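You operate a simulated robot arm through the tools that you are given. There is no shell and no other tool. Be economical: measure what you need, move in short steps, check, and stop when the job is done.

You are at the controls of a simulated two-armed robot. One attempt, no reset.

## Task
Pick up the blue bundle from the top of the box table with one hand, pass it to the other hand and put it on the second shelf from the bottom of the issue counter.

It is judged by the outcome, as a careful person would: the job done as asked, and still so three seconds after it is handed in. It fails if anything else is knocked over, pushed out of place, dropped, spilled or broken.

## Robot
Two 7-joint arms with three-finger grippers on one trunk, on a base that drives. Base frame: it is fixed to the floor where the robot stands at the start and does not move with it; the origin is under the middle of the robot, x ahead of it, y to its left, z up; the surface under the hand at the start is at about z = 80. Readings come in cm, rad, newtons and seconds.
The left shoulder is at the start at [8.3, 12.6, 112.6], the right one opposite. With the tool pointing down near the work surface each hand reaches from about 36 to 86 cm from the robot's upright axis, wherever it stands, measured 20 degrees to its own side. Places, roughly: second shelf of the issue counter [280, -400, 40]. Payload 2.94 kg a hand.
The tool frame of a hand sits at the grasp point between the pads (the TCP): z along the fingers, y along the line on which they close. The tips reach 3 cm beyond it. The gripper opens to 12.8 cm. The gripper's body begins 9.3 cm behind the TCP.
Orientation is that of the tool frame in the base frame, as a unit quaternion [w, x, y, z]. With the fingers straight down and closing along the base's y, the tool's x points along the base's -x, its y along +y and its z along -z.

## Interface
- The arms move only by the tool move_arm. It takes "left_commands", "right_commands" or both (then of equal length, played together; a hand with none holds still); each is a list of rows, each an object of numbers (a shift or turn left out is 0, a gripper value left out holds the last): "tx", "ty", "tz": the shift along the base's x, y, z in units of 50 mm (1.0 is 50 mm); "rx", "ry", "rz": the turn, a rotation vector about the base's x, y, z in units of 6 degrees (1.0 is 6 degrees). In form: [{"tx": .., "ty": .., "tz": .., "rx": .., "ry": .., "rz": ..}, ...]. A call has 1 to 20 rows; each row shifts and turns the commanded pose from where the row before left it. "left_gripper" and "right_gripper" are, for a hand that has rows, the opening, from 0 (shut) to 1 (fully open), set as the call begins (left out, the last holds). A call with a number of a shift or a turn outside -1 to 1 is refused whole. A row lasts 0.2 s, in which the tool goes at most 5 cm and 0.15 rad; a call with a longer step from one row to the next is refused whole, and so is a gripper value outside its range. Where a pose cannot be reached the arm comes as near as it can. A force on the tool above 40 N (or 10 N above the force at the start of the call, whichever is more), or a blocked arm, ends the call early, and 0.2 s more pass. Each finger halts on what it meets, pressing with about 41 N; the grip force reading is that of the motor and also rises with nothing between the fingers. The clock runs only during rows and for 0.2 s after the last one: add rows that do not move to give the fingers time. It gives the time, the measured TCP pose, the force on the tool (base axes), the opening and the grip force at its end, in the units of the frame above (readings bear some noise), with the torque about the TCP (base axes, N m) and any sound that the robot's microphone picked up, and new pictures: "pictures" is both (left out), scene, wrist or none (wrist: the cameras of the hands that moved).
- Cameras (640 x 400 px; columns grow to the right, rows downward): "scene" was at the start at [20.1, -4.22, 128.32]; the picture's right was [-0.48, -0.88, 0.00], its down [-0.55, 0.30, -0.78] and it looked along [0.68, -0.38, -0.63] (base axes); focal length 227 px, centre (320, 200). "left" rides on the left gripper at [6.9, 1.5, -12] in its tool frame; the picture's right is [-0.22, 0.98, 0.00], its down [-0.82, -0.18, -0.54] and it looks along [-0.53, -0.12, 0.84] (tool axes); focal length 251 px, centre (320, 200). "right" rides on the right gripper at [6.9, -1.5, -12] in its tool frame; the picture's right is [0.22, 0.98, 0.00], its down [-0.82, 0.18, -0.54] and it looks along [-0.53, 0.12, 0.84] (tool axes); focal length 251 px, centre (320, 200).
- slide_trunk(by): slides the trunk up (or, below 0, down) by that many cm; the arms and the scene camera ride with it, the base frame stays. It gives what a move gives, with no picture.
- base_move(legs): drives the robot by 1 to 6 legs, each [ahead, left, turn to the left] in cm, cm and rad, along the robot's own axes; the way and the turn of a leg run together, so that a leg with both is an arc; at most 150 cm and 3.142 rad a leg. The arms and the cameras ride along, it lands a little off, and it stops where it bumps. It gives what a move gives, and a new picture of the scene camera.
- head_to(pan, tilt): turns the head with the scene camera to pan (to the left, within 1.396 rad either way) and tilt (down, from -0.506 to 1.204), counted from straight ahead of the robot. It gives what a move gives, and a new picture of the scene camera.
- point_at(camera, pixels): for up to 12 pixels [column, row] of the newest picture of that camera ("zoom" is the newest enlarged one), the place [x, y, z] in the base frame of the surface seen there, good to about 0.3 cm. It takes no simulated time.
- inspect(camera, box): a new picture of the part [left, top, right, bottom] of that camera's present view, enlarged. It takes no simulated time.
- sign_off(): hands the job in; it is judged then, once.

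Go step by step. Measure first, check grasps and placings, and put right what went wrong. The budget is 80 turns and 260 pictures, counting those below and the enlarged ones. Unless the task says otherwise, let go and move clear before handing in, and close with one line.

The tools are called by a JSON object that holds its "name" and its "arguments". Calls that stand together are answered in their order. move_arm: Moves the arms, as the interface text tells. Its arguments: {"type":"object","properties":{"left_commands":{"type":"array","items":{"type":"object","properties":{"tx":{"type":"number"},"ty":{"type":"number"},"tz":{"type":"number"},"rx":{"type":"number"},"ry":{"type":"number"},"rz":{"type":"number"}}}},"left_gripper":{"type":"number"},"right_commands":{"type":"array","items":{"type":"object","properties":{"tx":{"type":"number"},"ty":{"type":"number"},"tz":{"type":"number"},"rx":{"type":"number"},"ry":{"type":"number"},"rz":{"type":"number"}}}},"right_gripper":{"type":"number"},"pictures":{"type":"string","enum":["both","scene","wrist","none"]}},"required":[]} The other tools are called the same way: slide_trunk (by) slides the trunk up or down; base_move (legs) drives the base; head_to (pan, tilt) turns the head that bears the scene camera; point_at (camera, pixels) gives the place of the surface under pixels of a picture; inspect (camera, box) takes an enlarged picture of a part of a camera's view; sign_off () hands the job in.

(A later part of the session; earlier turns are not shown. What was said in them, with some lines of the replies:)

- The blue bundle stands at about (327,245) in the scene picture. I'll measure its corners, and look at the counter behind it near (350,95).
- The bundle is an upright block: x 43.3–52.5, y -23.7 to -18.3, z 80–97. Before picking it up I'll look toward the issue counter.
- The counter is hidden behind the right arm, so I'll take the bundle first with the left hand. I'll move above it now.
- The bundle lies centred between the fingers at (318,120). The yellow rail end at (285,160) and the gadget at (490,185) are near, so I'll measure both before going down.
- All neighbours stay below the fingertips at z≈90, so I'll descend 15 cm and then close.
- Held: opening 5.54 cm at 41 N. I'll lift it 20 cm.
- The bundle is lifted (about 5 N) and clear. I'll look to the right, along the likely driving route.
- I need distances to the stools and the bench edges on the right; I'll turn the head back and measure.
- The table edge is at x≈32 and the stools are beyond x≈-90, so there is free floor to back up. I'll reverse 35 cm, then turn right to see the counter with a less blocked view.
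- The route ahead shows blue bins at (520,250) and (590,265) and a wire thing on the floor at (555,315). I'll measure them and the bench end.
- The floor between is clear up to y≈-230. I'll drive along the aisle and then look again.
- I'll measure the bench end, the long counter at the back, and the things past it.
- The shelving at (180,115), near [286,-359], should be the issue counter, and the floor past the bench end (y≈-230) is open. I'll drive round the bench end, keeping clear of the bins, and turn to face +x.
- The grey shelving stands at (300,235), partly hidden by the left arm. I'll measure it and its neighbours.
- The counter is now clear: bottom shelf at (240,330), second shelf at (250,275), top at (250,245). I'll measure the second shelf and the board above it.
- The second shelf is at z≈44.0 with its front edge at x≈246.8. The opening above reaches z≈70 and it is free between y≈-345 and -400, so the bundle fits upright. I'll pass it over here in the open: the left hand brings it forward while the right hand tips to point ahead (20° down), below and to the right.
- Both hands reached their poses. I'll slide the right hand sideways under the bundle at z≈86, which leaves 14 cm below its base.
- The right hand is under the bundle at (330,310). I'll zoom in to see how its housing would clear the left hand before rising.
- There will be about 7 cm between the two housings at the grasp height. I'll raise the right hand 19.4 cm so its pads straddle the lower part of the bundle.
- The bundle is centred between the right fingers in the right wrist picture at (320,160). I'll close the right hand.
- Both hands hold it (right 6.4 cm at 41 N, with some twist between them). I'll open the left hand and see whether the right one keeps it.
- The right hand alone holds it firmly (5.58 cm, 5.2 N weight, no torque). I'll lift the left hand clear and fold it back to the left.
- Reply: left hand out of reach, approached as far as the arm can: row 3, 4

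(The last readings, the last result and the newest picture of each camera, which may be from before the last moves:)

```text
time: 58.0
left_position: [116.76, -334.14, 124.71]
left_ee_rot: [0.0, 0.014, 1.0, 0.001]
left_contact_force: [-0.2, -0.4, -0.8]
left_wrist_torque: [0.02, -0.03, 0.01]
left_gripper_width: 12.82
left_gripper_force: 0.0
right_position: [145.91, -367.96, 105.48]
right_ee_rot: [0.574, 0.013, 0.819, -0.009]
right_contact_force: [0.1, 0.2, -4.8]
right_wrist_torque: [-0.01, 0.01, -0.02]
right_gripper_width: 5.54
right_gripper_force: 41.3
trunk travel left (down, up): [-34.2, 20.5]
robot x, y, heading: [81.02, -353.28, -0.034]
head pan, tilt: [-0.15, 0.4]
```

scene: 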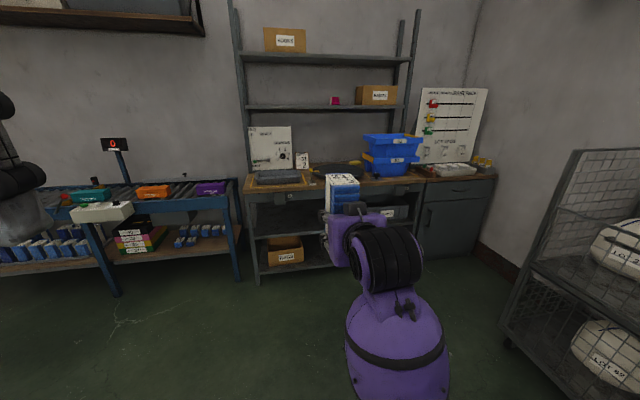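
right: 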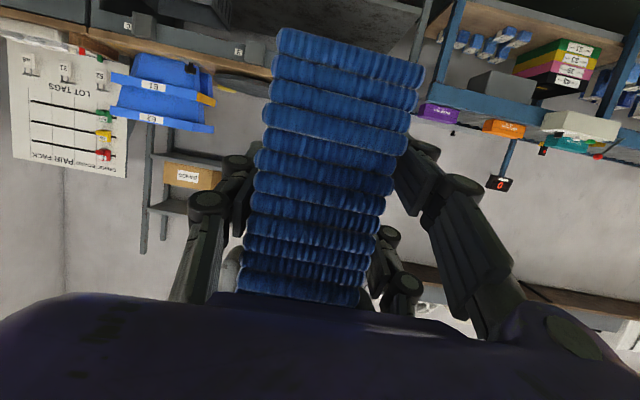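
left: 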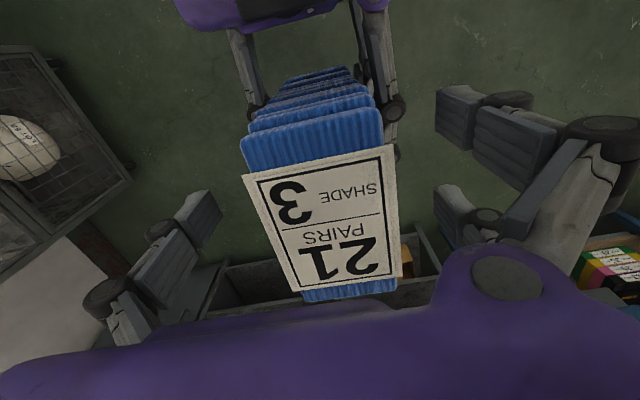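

The right hand holds the bundle upright. I'll measure the counter's apron, tabs and shelf again, and then lower the trunk.

{"name": "inspect", "arguments": {"camera": "scene", "box": [225, 150, 425, 275]}}

{"name": "slide_trunk", "arguments": {"by": -33}}

{"name": "head_to", "arguments": {"pan": -0.1, "tilt": 0.3}}

```text
3.20 times, centred on (325, 212) of scene
```

zoom: 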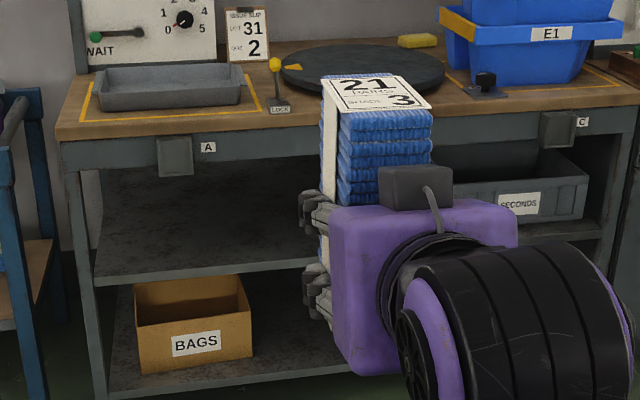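

```text
time: 61.3
left_position: [125.28, -334.39, 86.43]
left_ee_rot: [-0.094, 0.015, 0.995, 0.0]
left_contact_force: [0.0, -0.2, 0.8]
left_wrist_torque: [-0.01, -0.01, 0.02]
left_gripper_width: 12.78
left_gripper_force: 0.0
right_position: [148.59, -368.58, 67.96]
right_ee_rot: [0.535, 0.013, 0.845, -0.009]
right_contact_force: [-0.4, 1.1, -3.2]
right_wrist_torque: [0.0, 0.05, -0.02]
right_gripper_width: 5.56
right_gripper_force: 41.1
trunk travel left (down, up): [-1.2, 53.5]
robot x, y, heading: [80.77, -353.33, -0.034]
head pan, tilt: [-0.15, 0.4]
```

```text
time: 61.9
left_position: [125.24, -334.28, 86.36]
left_ee_rot: [-0.094, 0.014, 0.995, 0.0]
left_contact_force: [0.0, 0.7, -0.8]
left_wrist_torque: [0.01, 0.01, -0.04]
left_gripper_width: 12.8
left_gripper_force: 0.1
right_position: [148.78, -368.62, 68.02]
right_ee_rot: [0.535, 0.013, 0.844, -0.008]
right_contact_force: [0.8, 0.6, -3.7]
right_wrist_torque: [0.0, 0.02, -0.03]
right_gripper_width: 5.53
right_gripper_force: 40.8
trunk travel left (down, up): [-1.2, 53.5]
robot x, y, heading: [81.15, -353.73, -0.032]
head pan, tilt: [-0.099, 0.3]
```

scene: 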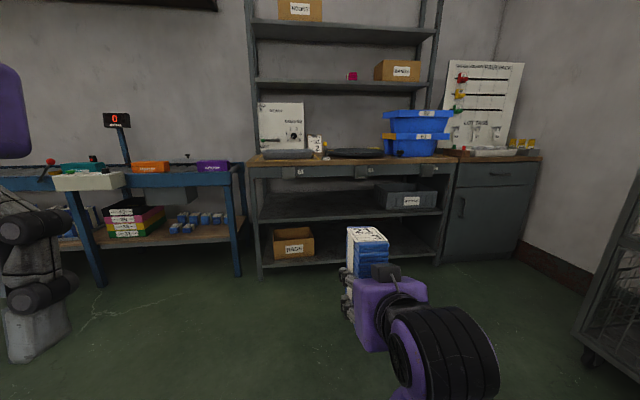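

Lowering the trunk tipped the right hand by about 5° (quaternion 0.535/0.845). I'll measure the shelf opening from here and correct that tilt.

{"name": "point_at", "arguments": {"camera": "scene", "pixels": [[275, 221], [320, 217], [360, 213], [300, 178], [340, 176], [288, 183], [360, 179], [320, 200], [378, 205], [330, 188], [365, 172], [288, 178]]}}

{"name": "move_arm", "arguments": {"right_commands": [{"ry": -0.44, "tz": -0.2}, {"ry": -0.44, "tz": -0.2}, {}], "pictures": "scene"}}

{"name": "inspect", "arguments": {"camera": "scene", "box": [240, 140, 460, 280]}}

```text
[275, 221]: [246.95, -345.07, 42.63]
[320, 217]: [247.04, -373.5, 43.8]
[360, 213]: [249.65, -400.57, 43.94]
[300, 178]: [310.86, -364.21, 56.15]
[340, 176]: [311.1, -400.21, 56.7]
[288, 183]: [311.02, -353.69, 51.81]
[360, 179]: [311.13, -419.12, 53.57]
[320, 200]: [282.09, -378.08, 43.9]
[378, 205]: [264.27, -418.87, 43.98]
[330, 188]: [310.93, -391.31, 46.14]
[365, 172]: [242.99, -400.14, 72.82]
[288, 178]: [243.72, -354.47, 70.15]
```

```text
time: 62.7
left_position: [125.16, -334.32, 86.32]
left_ee_rot: [-0.094, 0.015, 0.995, 0.0]
left_contact_force: [0.9, -0.5, 0.1]
left_wrist_torque: [-0.01, 0.0, 0.0]
left_gripper_width: 12.81
left_gripper_force: 0.1
right_position: [148.69, -368.63, 66.05]
right_ee_rot: [0.573, 0.014, 0.819, -0.009]
right_contact_force: [-0.3, 0.2, -4.5]
right_wrist_torque: [-0.02, 0.01, -0.03]
right_gripper_width: 5.55
right_gripper_force: 40.8
trunk travel left (down, up): [-1.2, 53.5]
robot x, y, heading: [80.96, -353.52, -0.027]
head pan, tilt: [-0.099, 0.3]
```

scene: 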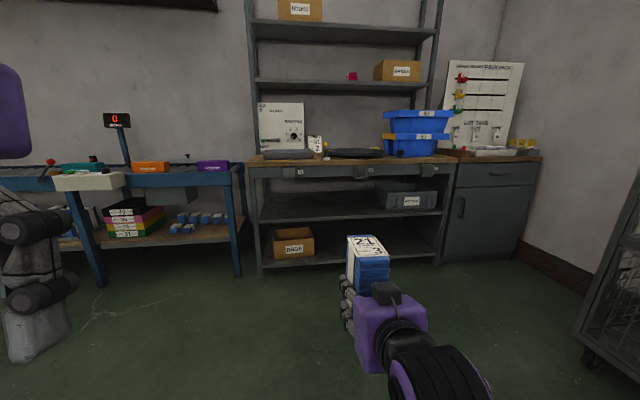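

```text
2.86 times, centred on (350, 210) of scene
```

zoom: 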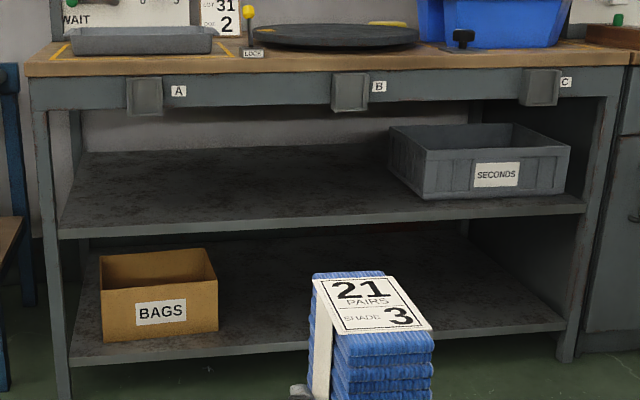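

The hand angle is restored, and the shelf spot near y≈-376, between tabs A and B (bottoms at about z 68), is free. I'll lower the bundle to entry height, TCP z≈52.

{"name": "move_arm", "arguments": {"right_commands": [{"tz": -0.47}, {"tz": -0.47}, {"tz": -0.47}, {"tz": -0.47}, {"tz": -0.47}, {"tz": -0.47}, {}, {}], "pictures": "both"}}

```text
time: 64.5
left_position: [125.29, -334.31, 86.45]
left_ee_rot: [-0.094, 0.016, 0.995, 0.001]
left_contact_force: [-0.1, -0.1, -0.7]
left_wrist_torque: [-0.01, -0.02, -0.02]
left_gripper_width: 12.81
left_gripper_force: 0.1
right_position: [149.65, -370.73, 52.74]
right_ee_rot: [0.586, -0.006, 0.809, -0.036]
right_contact_force: [-0.3, 0.6, -4.6]
right_wrist_torque: [0.01, -0.01, -0.01]
right_gripper_width: 5.54
right_gripper_force: 41.3
trunk travel left (down, up): [-1.2, 53.5]
robot x, y, heading: [81.12, -353.82, -0.032]
head pan, tilt: [-0.099, 0.3]
```

scene: 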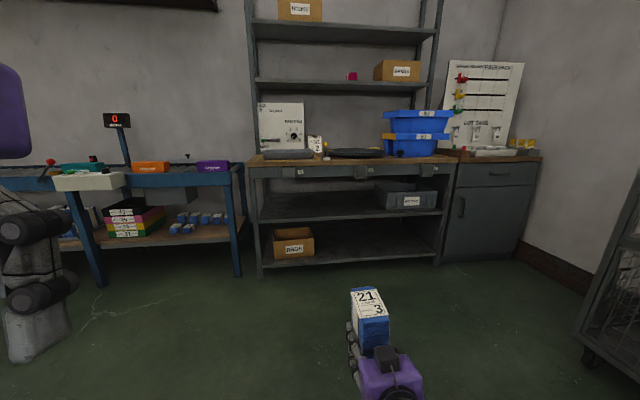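
right: 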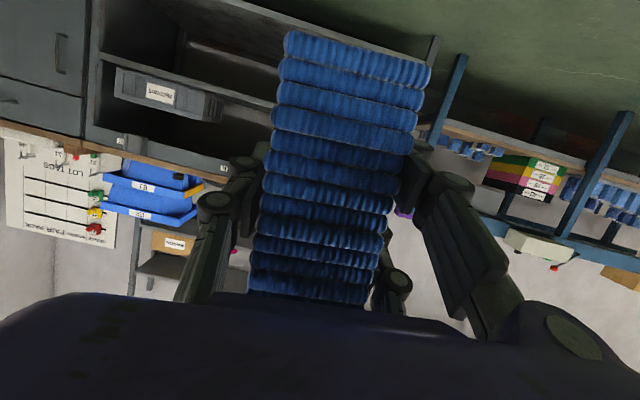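

Near this pose the arm cannot keep the exact orientation (rolled a few degrees). I'll reach 8 cm further forward to see whether it recovers.

{"name": "move_arm", "arguments": {"right_commands": [{"tx": 0.4}, {"tx": 0.4}, {"tx": 0.4}, {"tx": 0.4}, {}, {}], "pictures": "wrist"}}

```text
time: 65.9
left_position: [125.22, -334.28, 86.43]
left_ee_rot: [-0.094, 0.016, 0.995, 0.001]
left_contact_force: [0.5, 1.0, 0.1]
left_wrist_torque: [-0.02, -0.01, 0.01]
left_gripper_width: 12.77
left_gripper_force: 0.1
right_position: [156.56, -371.09, 50.95]
right_ee_rot: [0.568, 0.0, 0.822, -0.034]
right_contact_force: [0.7, 0.5, -4.3]
right_wrist_torque: [0.03, 0.01, -0.03]
right_gripper_width: 5.56
right_gripper_force: 41.1
trunk travel left (down, up): [-1.2, 53.5]
robot x, y, heading: [81.08, -353.59, -0.031]
head pan, tilt: [-0.099, 0.3]
```

right: 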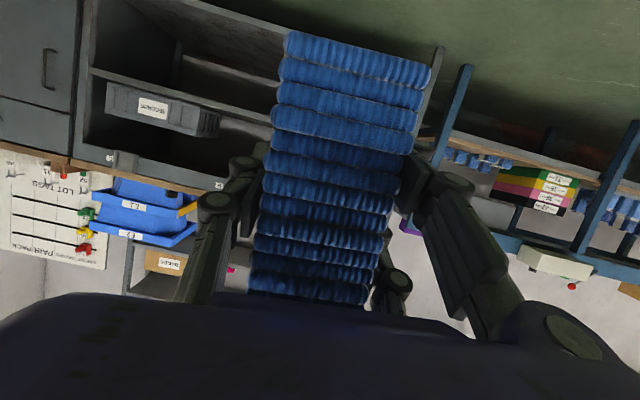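

It is still rolled about 3° with y off by 2 cm, probably from working so close to the middle. I'll shift the hand 10 cm to the right and check.

{"name": "move_arm", "arguments": {"right_commands": [{"ty": -0.5}, {"ty": -0.5}, {"ty": -0.5}, {"ty": -0.5}, {}, {}], "pictures": "none"}}

```text
time: 67.3
left_position: [125.24, -334.42, 86.46]
left_ee_rot: [-0.094, 0.016, 0.995, 0.001]
left_contact_force: [-0.3, 0.3, -0.6]
left_wrist_torque: [0.02, -0.01, -0.01]
left_gripper_width: 12.82
left_gripper_force: 0.1
right_position: [156.69, -378.84, 51.84]
right_ee_rot: [0.574, 0.014, 0.819, -0.008]
right_contact_force: [-0.6, 0.1, -5.0]
right_wrist_torque: [0.01, 0.0, 0.02]
right_gripper_width: 5.53
right_gripper_force: 41.3
trunk travel left (down, up): [-1.2, 53.5]
robot x, y, heading: [80.88, -353.44, -0.034]
head pan, tilt: [-0.099, 0.3]
```

The pose is exact again: upright, z 51.84. Now I'll straighten the heading and drive toward the shelf, stopping short of the front edge.

{"name": "base_move", "arguments": {"legs": [[0, 0, 0.032], [70, 0, 0]]}}

{"name": "head_to", "arguments": {"pan": -0.2, "tilt": 0.55}}

```text
time: 71.6
left_position: [195.89, -332.15, 86.47]
left_ee_rot: [-0.094, -0.006, 0.996, -0.001]
left_contact_force: [-0.7, 0.9, 0.0]
left_wrist_torque: [0.04, 0.01, -0.01]
left_gripper_width: 12.8
left_gripper_force: 0.2
right_position: [229.07, -375.11, 51.92]
right_ee_rot: [0.574, -0.003, 0.819, 0.004]
right_contact_force: [-0.1, -0.2, -4.3]
right_wrist_torque: [-0.03, 0.02, 0.02]
right_gripper_width: 5.53
right_gripper_force: 41.1
trunk travel left (down, up): [-1.2, 53.5]
robot x, y, heading: [152.45, -352.95, 0.013]
head pan, tilt: [-0.099, 0.3]
```

scene: 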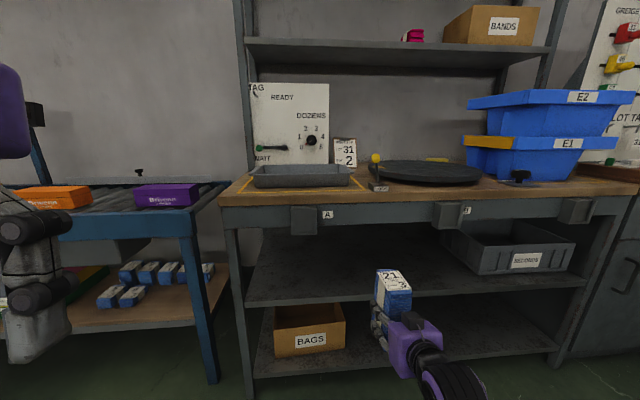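

```text
time: 72.4
left_position: [195.94, -332.17, 86.48]
left_ee_rot: [-0.094, -0.006, 0.996, -0.002]
left_contact_force: [0.3, 0.1, 0.4]
left_wrist_torque: [-0.03, 0.0, -0.02]
left_gripper_width: 12.82
left_gripper_force: 0.0
right_position: [229.17, -375.16, 51.81]
right_ee_rot: [0.574, -0.003, 0.819, 0.004]
right_contact_force: [0.0, -0.1, -5.4]
right_wrist_torque: [-0.01, 0.03, 0.0]
right_gripper_width: 5.54
right_gripper_force: 41.1
trunk travel left (down, up): [-1.2, 53.5]
robot x, y, heading: [152.8, -352.79, 0.014]
head pan, tilt: [-0.201, 0.55]
```

scene: 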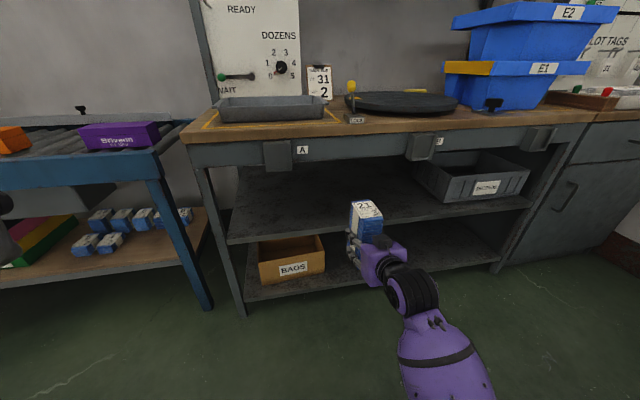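

I'll measure the bundle top, the tabs and the shelf edge for the final insertion.

{"name": "inspect", "arguments": {"camera": "scene", "box": [250, 130, 450, 290]}}

{"name": "point_at", "arguments": {"camera": "scene", "pixels": [[355, 206], [378, 208], [365, 216], [277, 165], [420, 156], [300, 233], [400, 220], [352, 222], [375, 230], [383, 242], [320, 200], [395, 265]]}}

```text
2.50 times, centred on (350, 210) of scene
```

zoom: 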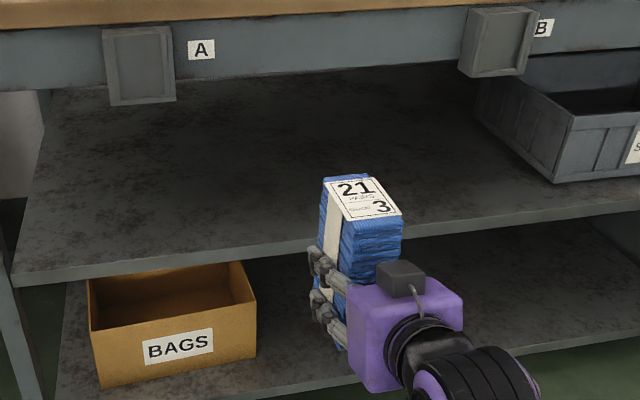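

```text
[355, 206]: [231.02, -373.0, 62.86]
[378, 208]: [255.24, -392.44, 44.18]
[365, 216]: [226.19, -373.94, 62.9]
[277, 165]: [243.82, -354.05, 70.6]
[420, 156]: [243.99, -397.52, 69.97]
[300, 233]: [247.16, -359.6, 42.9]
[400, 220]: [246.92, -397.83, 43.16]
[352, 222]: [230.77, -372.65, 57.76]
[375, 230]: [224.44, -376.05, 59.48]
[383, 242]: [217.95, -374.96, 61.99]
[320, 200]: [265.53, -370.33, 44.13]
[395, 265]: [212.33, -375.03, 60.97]
```

The bundle top is at z 62.9, so its base is at about 45.9: 2 cm over the shelf and 5+ cm under the tabs. I'll raise it 0.7 cm and drive in 20 cm between the tabs.

{"name": "move_arm", "arguments": {"right_commands": [{"tz": 0.14}, {}], "pictures": "none"}}

{"name": "base_move", "arguments": {"legs": [[20, 0, -0.01]]}}

```text
time: 73.0
left_position: [195.91, -332.11, 86.46]
left_ee_rot: [-0.094, -0.006, 0.996, -0.002]
left_contact_force: [-0.6, -0.2, -0.1]
left_wrist_torque: [-0.02, 0.0, -0.01]
left_gripper_width: 12.81
left_gripper_force: 0.0
right_position: [229.09, -375.16, 52.59]
right_ee_rot: [0.573, -0.003, 0.819, 0.005]
right_contact_force: [-0.1, 0.2, -5.0]
right_wrist_torque: [0.01, 0.03, 0.04]
right_gripper_width: 5.57
right_gripper_force: 40.8
trunk travel left (down, up): [-1.2, 53.5]
robot x, y, heading: [152.54, -352.82, 0.008]
head pan, tilt: [-0.201, 0.55]
```

```text
time: 74.6
left_position: [216.57, -332.75, 86.54]
left_ee_rot: [-0.094, 0.002, 0.996, -0.001]
left_contact_force: [0.2, 0.0, -0.2]
left_wrist_torque: [0.02, 0.05, 0.05]
left_gripper_width: 12.83
left_gripper_force: 0.0
right_position: [248.99, -376.05, 52.48]
right_ee_rot: [0.573, 0.002, 0.82, 0.0]
right_contact_force: [0.5, 0.0, -4.3]
right_wrist_torque: [-0.01, 0.01, 0.0]
right_gripper_width: 5.56
right_gripper_force: 41.4
trunk travel left (down, up): [-1.2, 53.5]
robot x, y, heading: [172.94, -352.94, -0.001]
head pan, tilt: [-0.201, 0.55]
```

scene: 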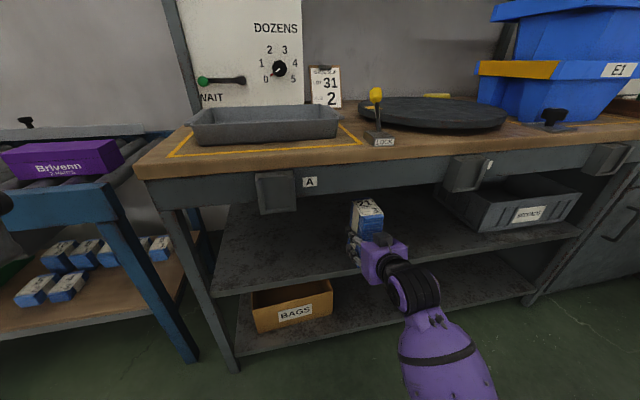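

It entered cleanly; TCP is at [249, -376, 52.5] with no contact force. I'll advance 8.5 cm with the arm.

{"name": "move_arm", "arguments": {"right_commands": [{"tx": 0.34}, {"tx": 0.34}, {"tx": 0.34}, {"tx": 0.34}, {"tx": 0.34}, {}, {}], "pictures": "both"}}

```text
time: 76.2
left_position: [216.48, -332.71, 86.54]
left_ee_rot: [-0.094, 0.002, 0.996, -0.001]
left_contact_force: [-0.1, 0.1, -1.3]
left_wrist_torque: [0.01, 0.0, -0.01]
left_gripper_width: 12.8
left_gripper_force: 0.1
right_position: [257.51, -376.18, 52.57]
right_ee_rot: [0.573, 0.002, 0.82, 0.001]
right_contact_force: [-0.2, -0.1, -4.6]
right_wrist_torque: [0.04, -0.01, 0.0]
right_gripper_width: 5.52
right_gripper_force: 41.1
trunk travel left (down, up): [-1.2, 53.5]
robot x, y, heading: [172.83, -353.3, -0.001]
head pan, tilt: [-0.201, 0.55]
```

scene: 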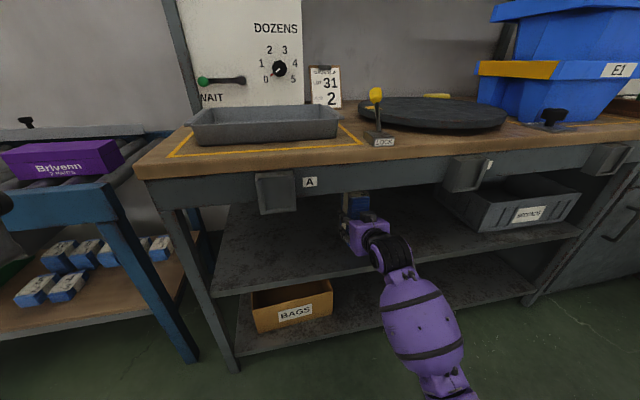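
right: 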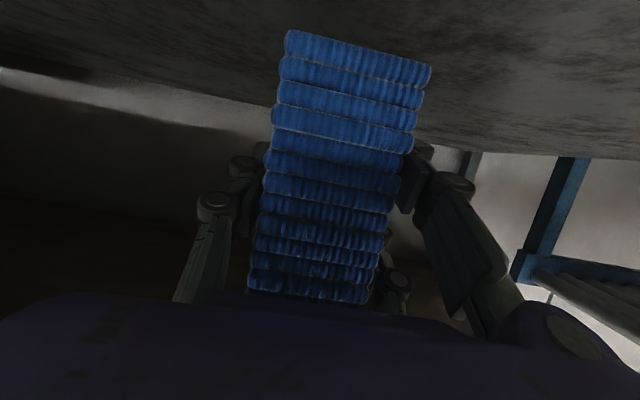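

The bundle is fully over the shelf. I'll lower it 2.2 cm, then creep down while watching the force.

{"name": "move_arm", "arguments": {"right_commands": [{"tz": -0.1}, {"tz": -0.1}, {"tz": -0.1}, {"tz": -0.1}, {"tz": -0.04}, {}], "pictures": "none"}}

{"name": "move_arm", "arguments": {"right_commands": [{"tz": -0.04}, {"tz": -0.04}, {}], "pictures": "wrist"}}

```text
time: 77.6
left_position: [216.51, -332.59, 86.54]
left_ee_rot: [-0.093, 0.002, 0.996, 0.0]
left_contact_force: [0.0, -0.7, 0.1]
left_wrist_torque: [0.0, 0.02, -0.03]
left_gripper_width: 12.81
left_gripper_force: 0.0
right_position: [257.56, -376.1, 50.31]
right_ee_rot: [0.573, 0.002, 0.819, 0.0]
right_contact_force: [-1.0, 0.1, -4.8]
right_wrist_torque: [0.0, 0.03, 0.04]
right_gripper_width: 5.55
right_gripper_force: 41.0
trunk travel left (down, up): [-1.2, 53.5]
robot x, y, heading: [172.83, -353.21, -0.006]
head pan, tilt: [-0.201, 0.55]
```

```text
time: 78.4
left_position: [216.38, -332.79, 86.48]
left_ee_rot: [-0.094, 0.002, 0.996, -0.001]
left_contact_force: [0.0, -0.1, 0.1]
left_wrist_torque: [0.03, 0.02, 0.01]
left_gripper_width: 12.78
left_gripper_force: 0.1
right_position: [257.53, -376.23, 49.87]
right_ee_rot: [0.574, 0.002, 0.819, 0.0]
right_contact_force: [0.7, 0.2, -2.1]
right_wrist_torque: [-0.11, 0.11, 0.03]
right_gripper_width: 5.54
right_gripper_force: 41.5
trunk travel left (down, up): [-1.2, 53.5]
robot x, y, heading: [172.89, -352.94, -0.003]
head pan, tilt: [-0.201, 0.55]
```

right: 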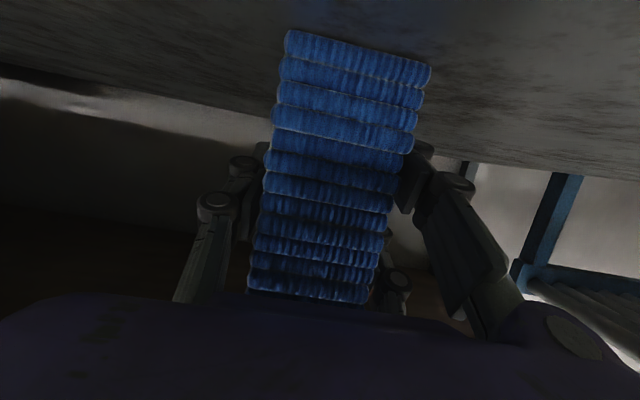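

The load has fallen from 4.8 to 2.1 N at z 49.87, so the base is just touching. I'll go a hair lower and see whether the shelf takes the weight.

{"name": "move_arm", "arguments": {"right_commands": [{"tz": -0.03}, {}], "pictures": "none"}}

```text
time: 79.0
left_position: [216.33, -332.61, 86.48]
left_ee_rot: [-0.093, 0.003, 0.996, 0.0]
left_contact_force: [0.3, -0.4, 0.0]
left_wrist_torque: [-0.02, 0.0, 0.0]
left_gripper_width: 12.77
left_gripper_force: 0.1
right_position: [257.4, -376.12, 49.86]
right_ee_rot: [0.574, 0.001, 0.819, 0.001]
right_contact_force: [-3.2, 0.5, 6.0]
right_wrist_torque: [-0.25, 0.69, -0.15]
right_gripper_width: 5.54
right_gripper_force: 41.9
trunk travel left (down, up): [-1.2, 53.5]
robot x, y, heading: [172.98, -352.91, -0.008]
head pan, tilt: [-0.201, 0.55]
```

The shelf now pushes up with about 11 N, so the bundle is standing. I'll open the right hand.

{"name": "move_arm", "arguments": {"right_commands": [{}, {}, {}, {}, {}], "right_gripper": 1, "pictures": "wrist"}}

```text
time: 80.2
left_position: [216.43, -332.69, 86.58]
left_ee_rot: [-0.093, 0.001, 0.996, 0.0]
left_contact_force: [0.0, 0.0, 0.1]
left_wrist_torque: [-0.02, 0.0, 0.01]
left_gripper_width: 12.79
left_gripper_force: 0.1
right_position: [257.61, -376.27, 49.82]
right_ee_rot: [0.574, 0.003, 0.819, 0.0]
right_contact_force: [0.4, 0.2, 0.0]
right_wrist_torque: [0.03, 0.0, 0.01]
right_gripper_width: 12.8
right_gripper_force: 0.0
trunk travel left (down, up): [-1.2, 53.5]
robot x, y, heading: [172.94, -352.99, -0.007]
head pan, tilt: [-0.201, 0.55]
```

right: 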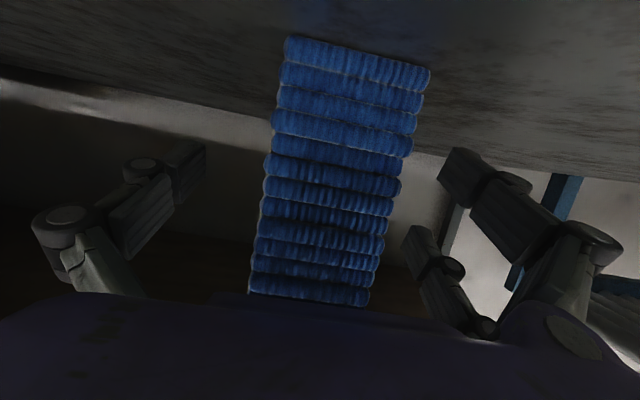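

It stands still with the fingers free on both sides. I'll draw the hand straight back, then reverse the base.

{"name": "move_arm", "arguments": {"right_commands": [{"tx": -0.3}, {"tx": -0.4}, {"tx": -0.4}, {"tx": -0.4}, {"tx": -0.4}, {}], "pictures": "wrist"}}

{"name": "base_move", "arguments": {"legs": [[-50, 0, 0]]}}

{"name": "inspect", "arguments": {"camera": "scene", "box": [220, 110, 480, 290]}}

```text
time: 81.6
left_position: [216.38, -332.76, 86.54]
left_ee_rot: [-0.093, 0.002, 0.996, 0.0]
left_contact_force: [0.5, 0.9, 0.1]
left_wrist_torque: [-0.04, -0.03, -0.04]
left_gripper_width: 12.79
left_gripper_force: 0.1
right_position: [248.05, -376.09, 49.75]
right_ee_rot: [0.574, 0.003, 0.819, 0.0]
right_contact_force: [-0.2, 0.2, -1.0]
right_wrist_torque: [0.02, 0.03, -0.01]
right_gripper_width: 12.81
right_gripper_force: 0.0
trunk travel left (down, up): [-1.2, 53.5]
robot x, y, heading: [172.62, -353.0, 0.0]
head pan, tilt: [-0.201, 0.55]
```

right: 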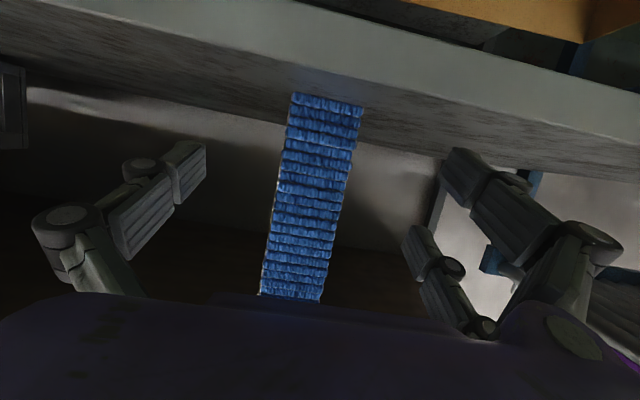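

```text
time: 84.5
left_position: [167.26, -332.43, 86.55]
left_ee_rot: [-0.093, 0.001, 0.996, -0.001]
left_contact_force: [0.0, -1.0, -0.9]
left_wrist_torque: [-0.01, -0.04, 0.01]
left_gripper_width: 12.79
left_gripper_force: 0.1
right_position: [198.94, -375.9, 49.63]
right_ee_rot: [0.574, 0.002, 0.819, 0.0]
right_contact_force: [-0.5, -0.2, 0.4]
right_wrist_torque: [-0.02, 0.0, -0.02]
right_gripper_width: 12.83
right_gripper_force: 0.0
trunk travel left (down, up): [-1.2, 53.5]
robot x, y, heading: [123.38, -352.63, 0.002]
head pan, tilt: [-0.201, 0.55]
```

scene: 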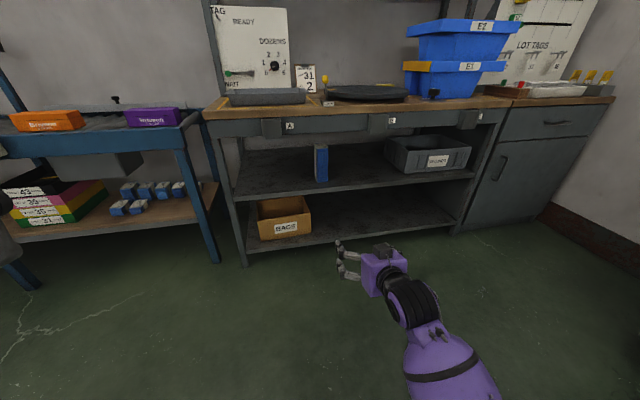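

```text
2.22 times, centred on (350, 200) of scene
```

zoom: 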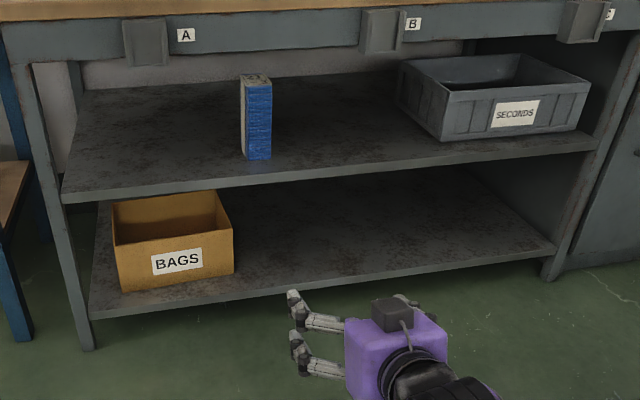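

The bundle stands upright on the second shelf at (321,163), well inside the edge. Nothing else has been disturbed and both hands are clear, so I'm handing in.

{"name": "sign_off", "arguments": {}}

```text
The job is handed in.
```

The blue bundle was picked up with the left hand, passed to the right hand, and now stands upright on the second shelf from the bottom of the issue counter; both hands are empty and clear.
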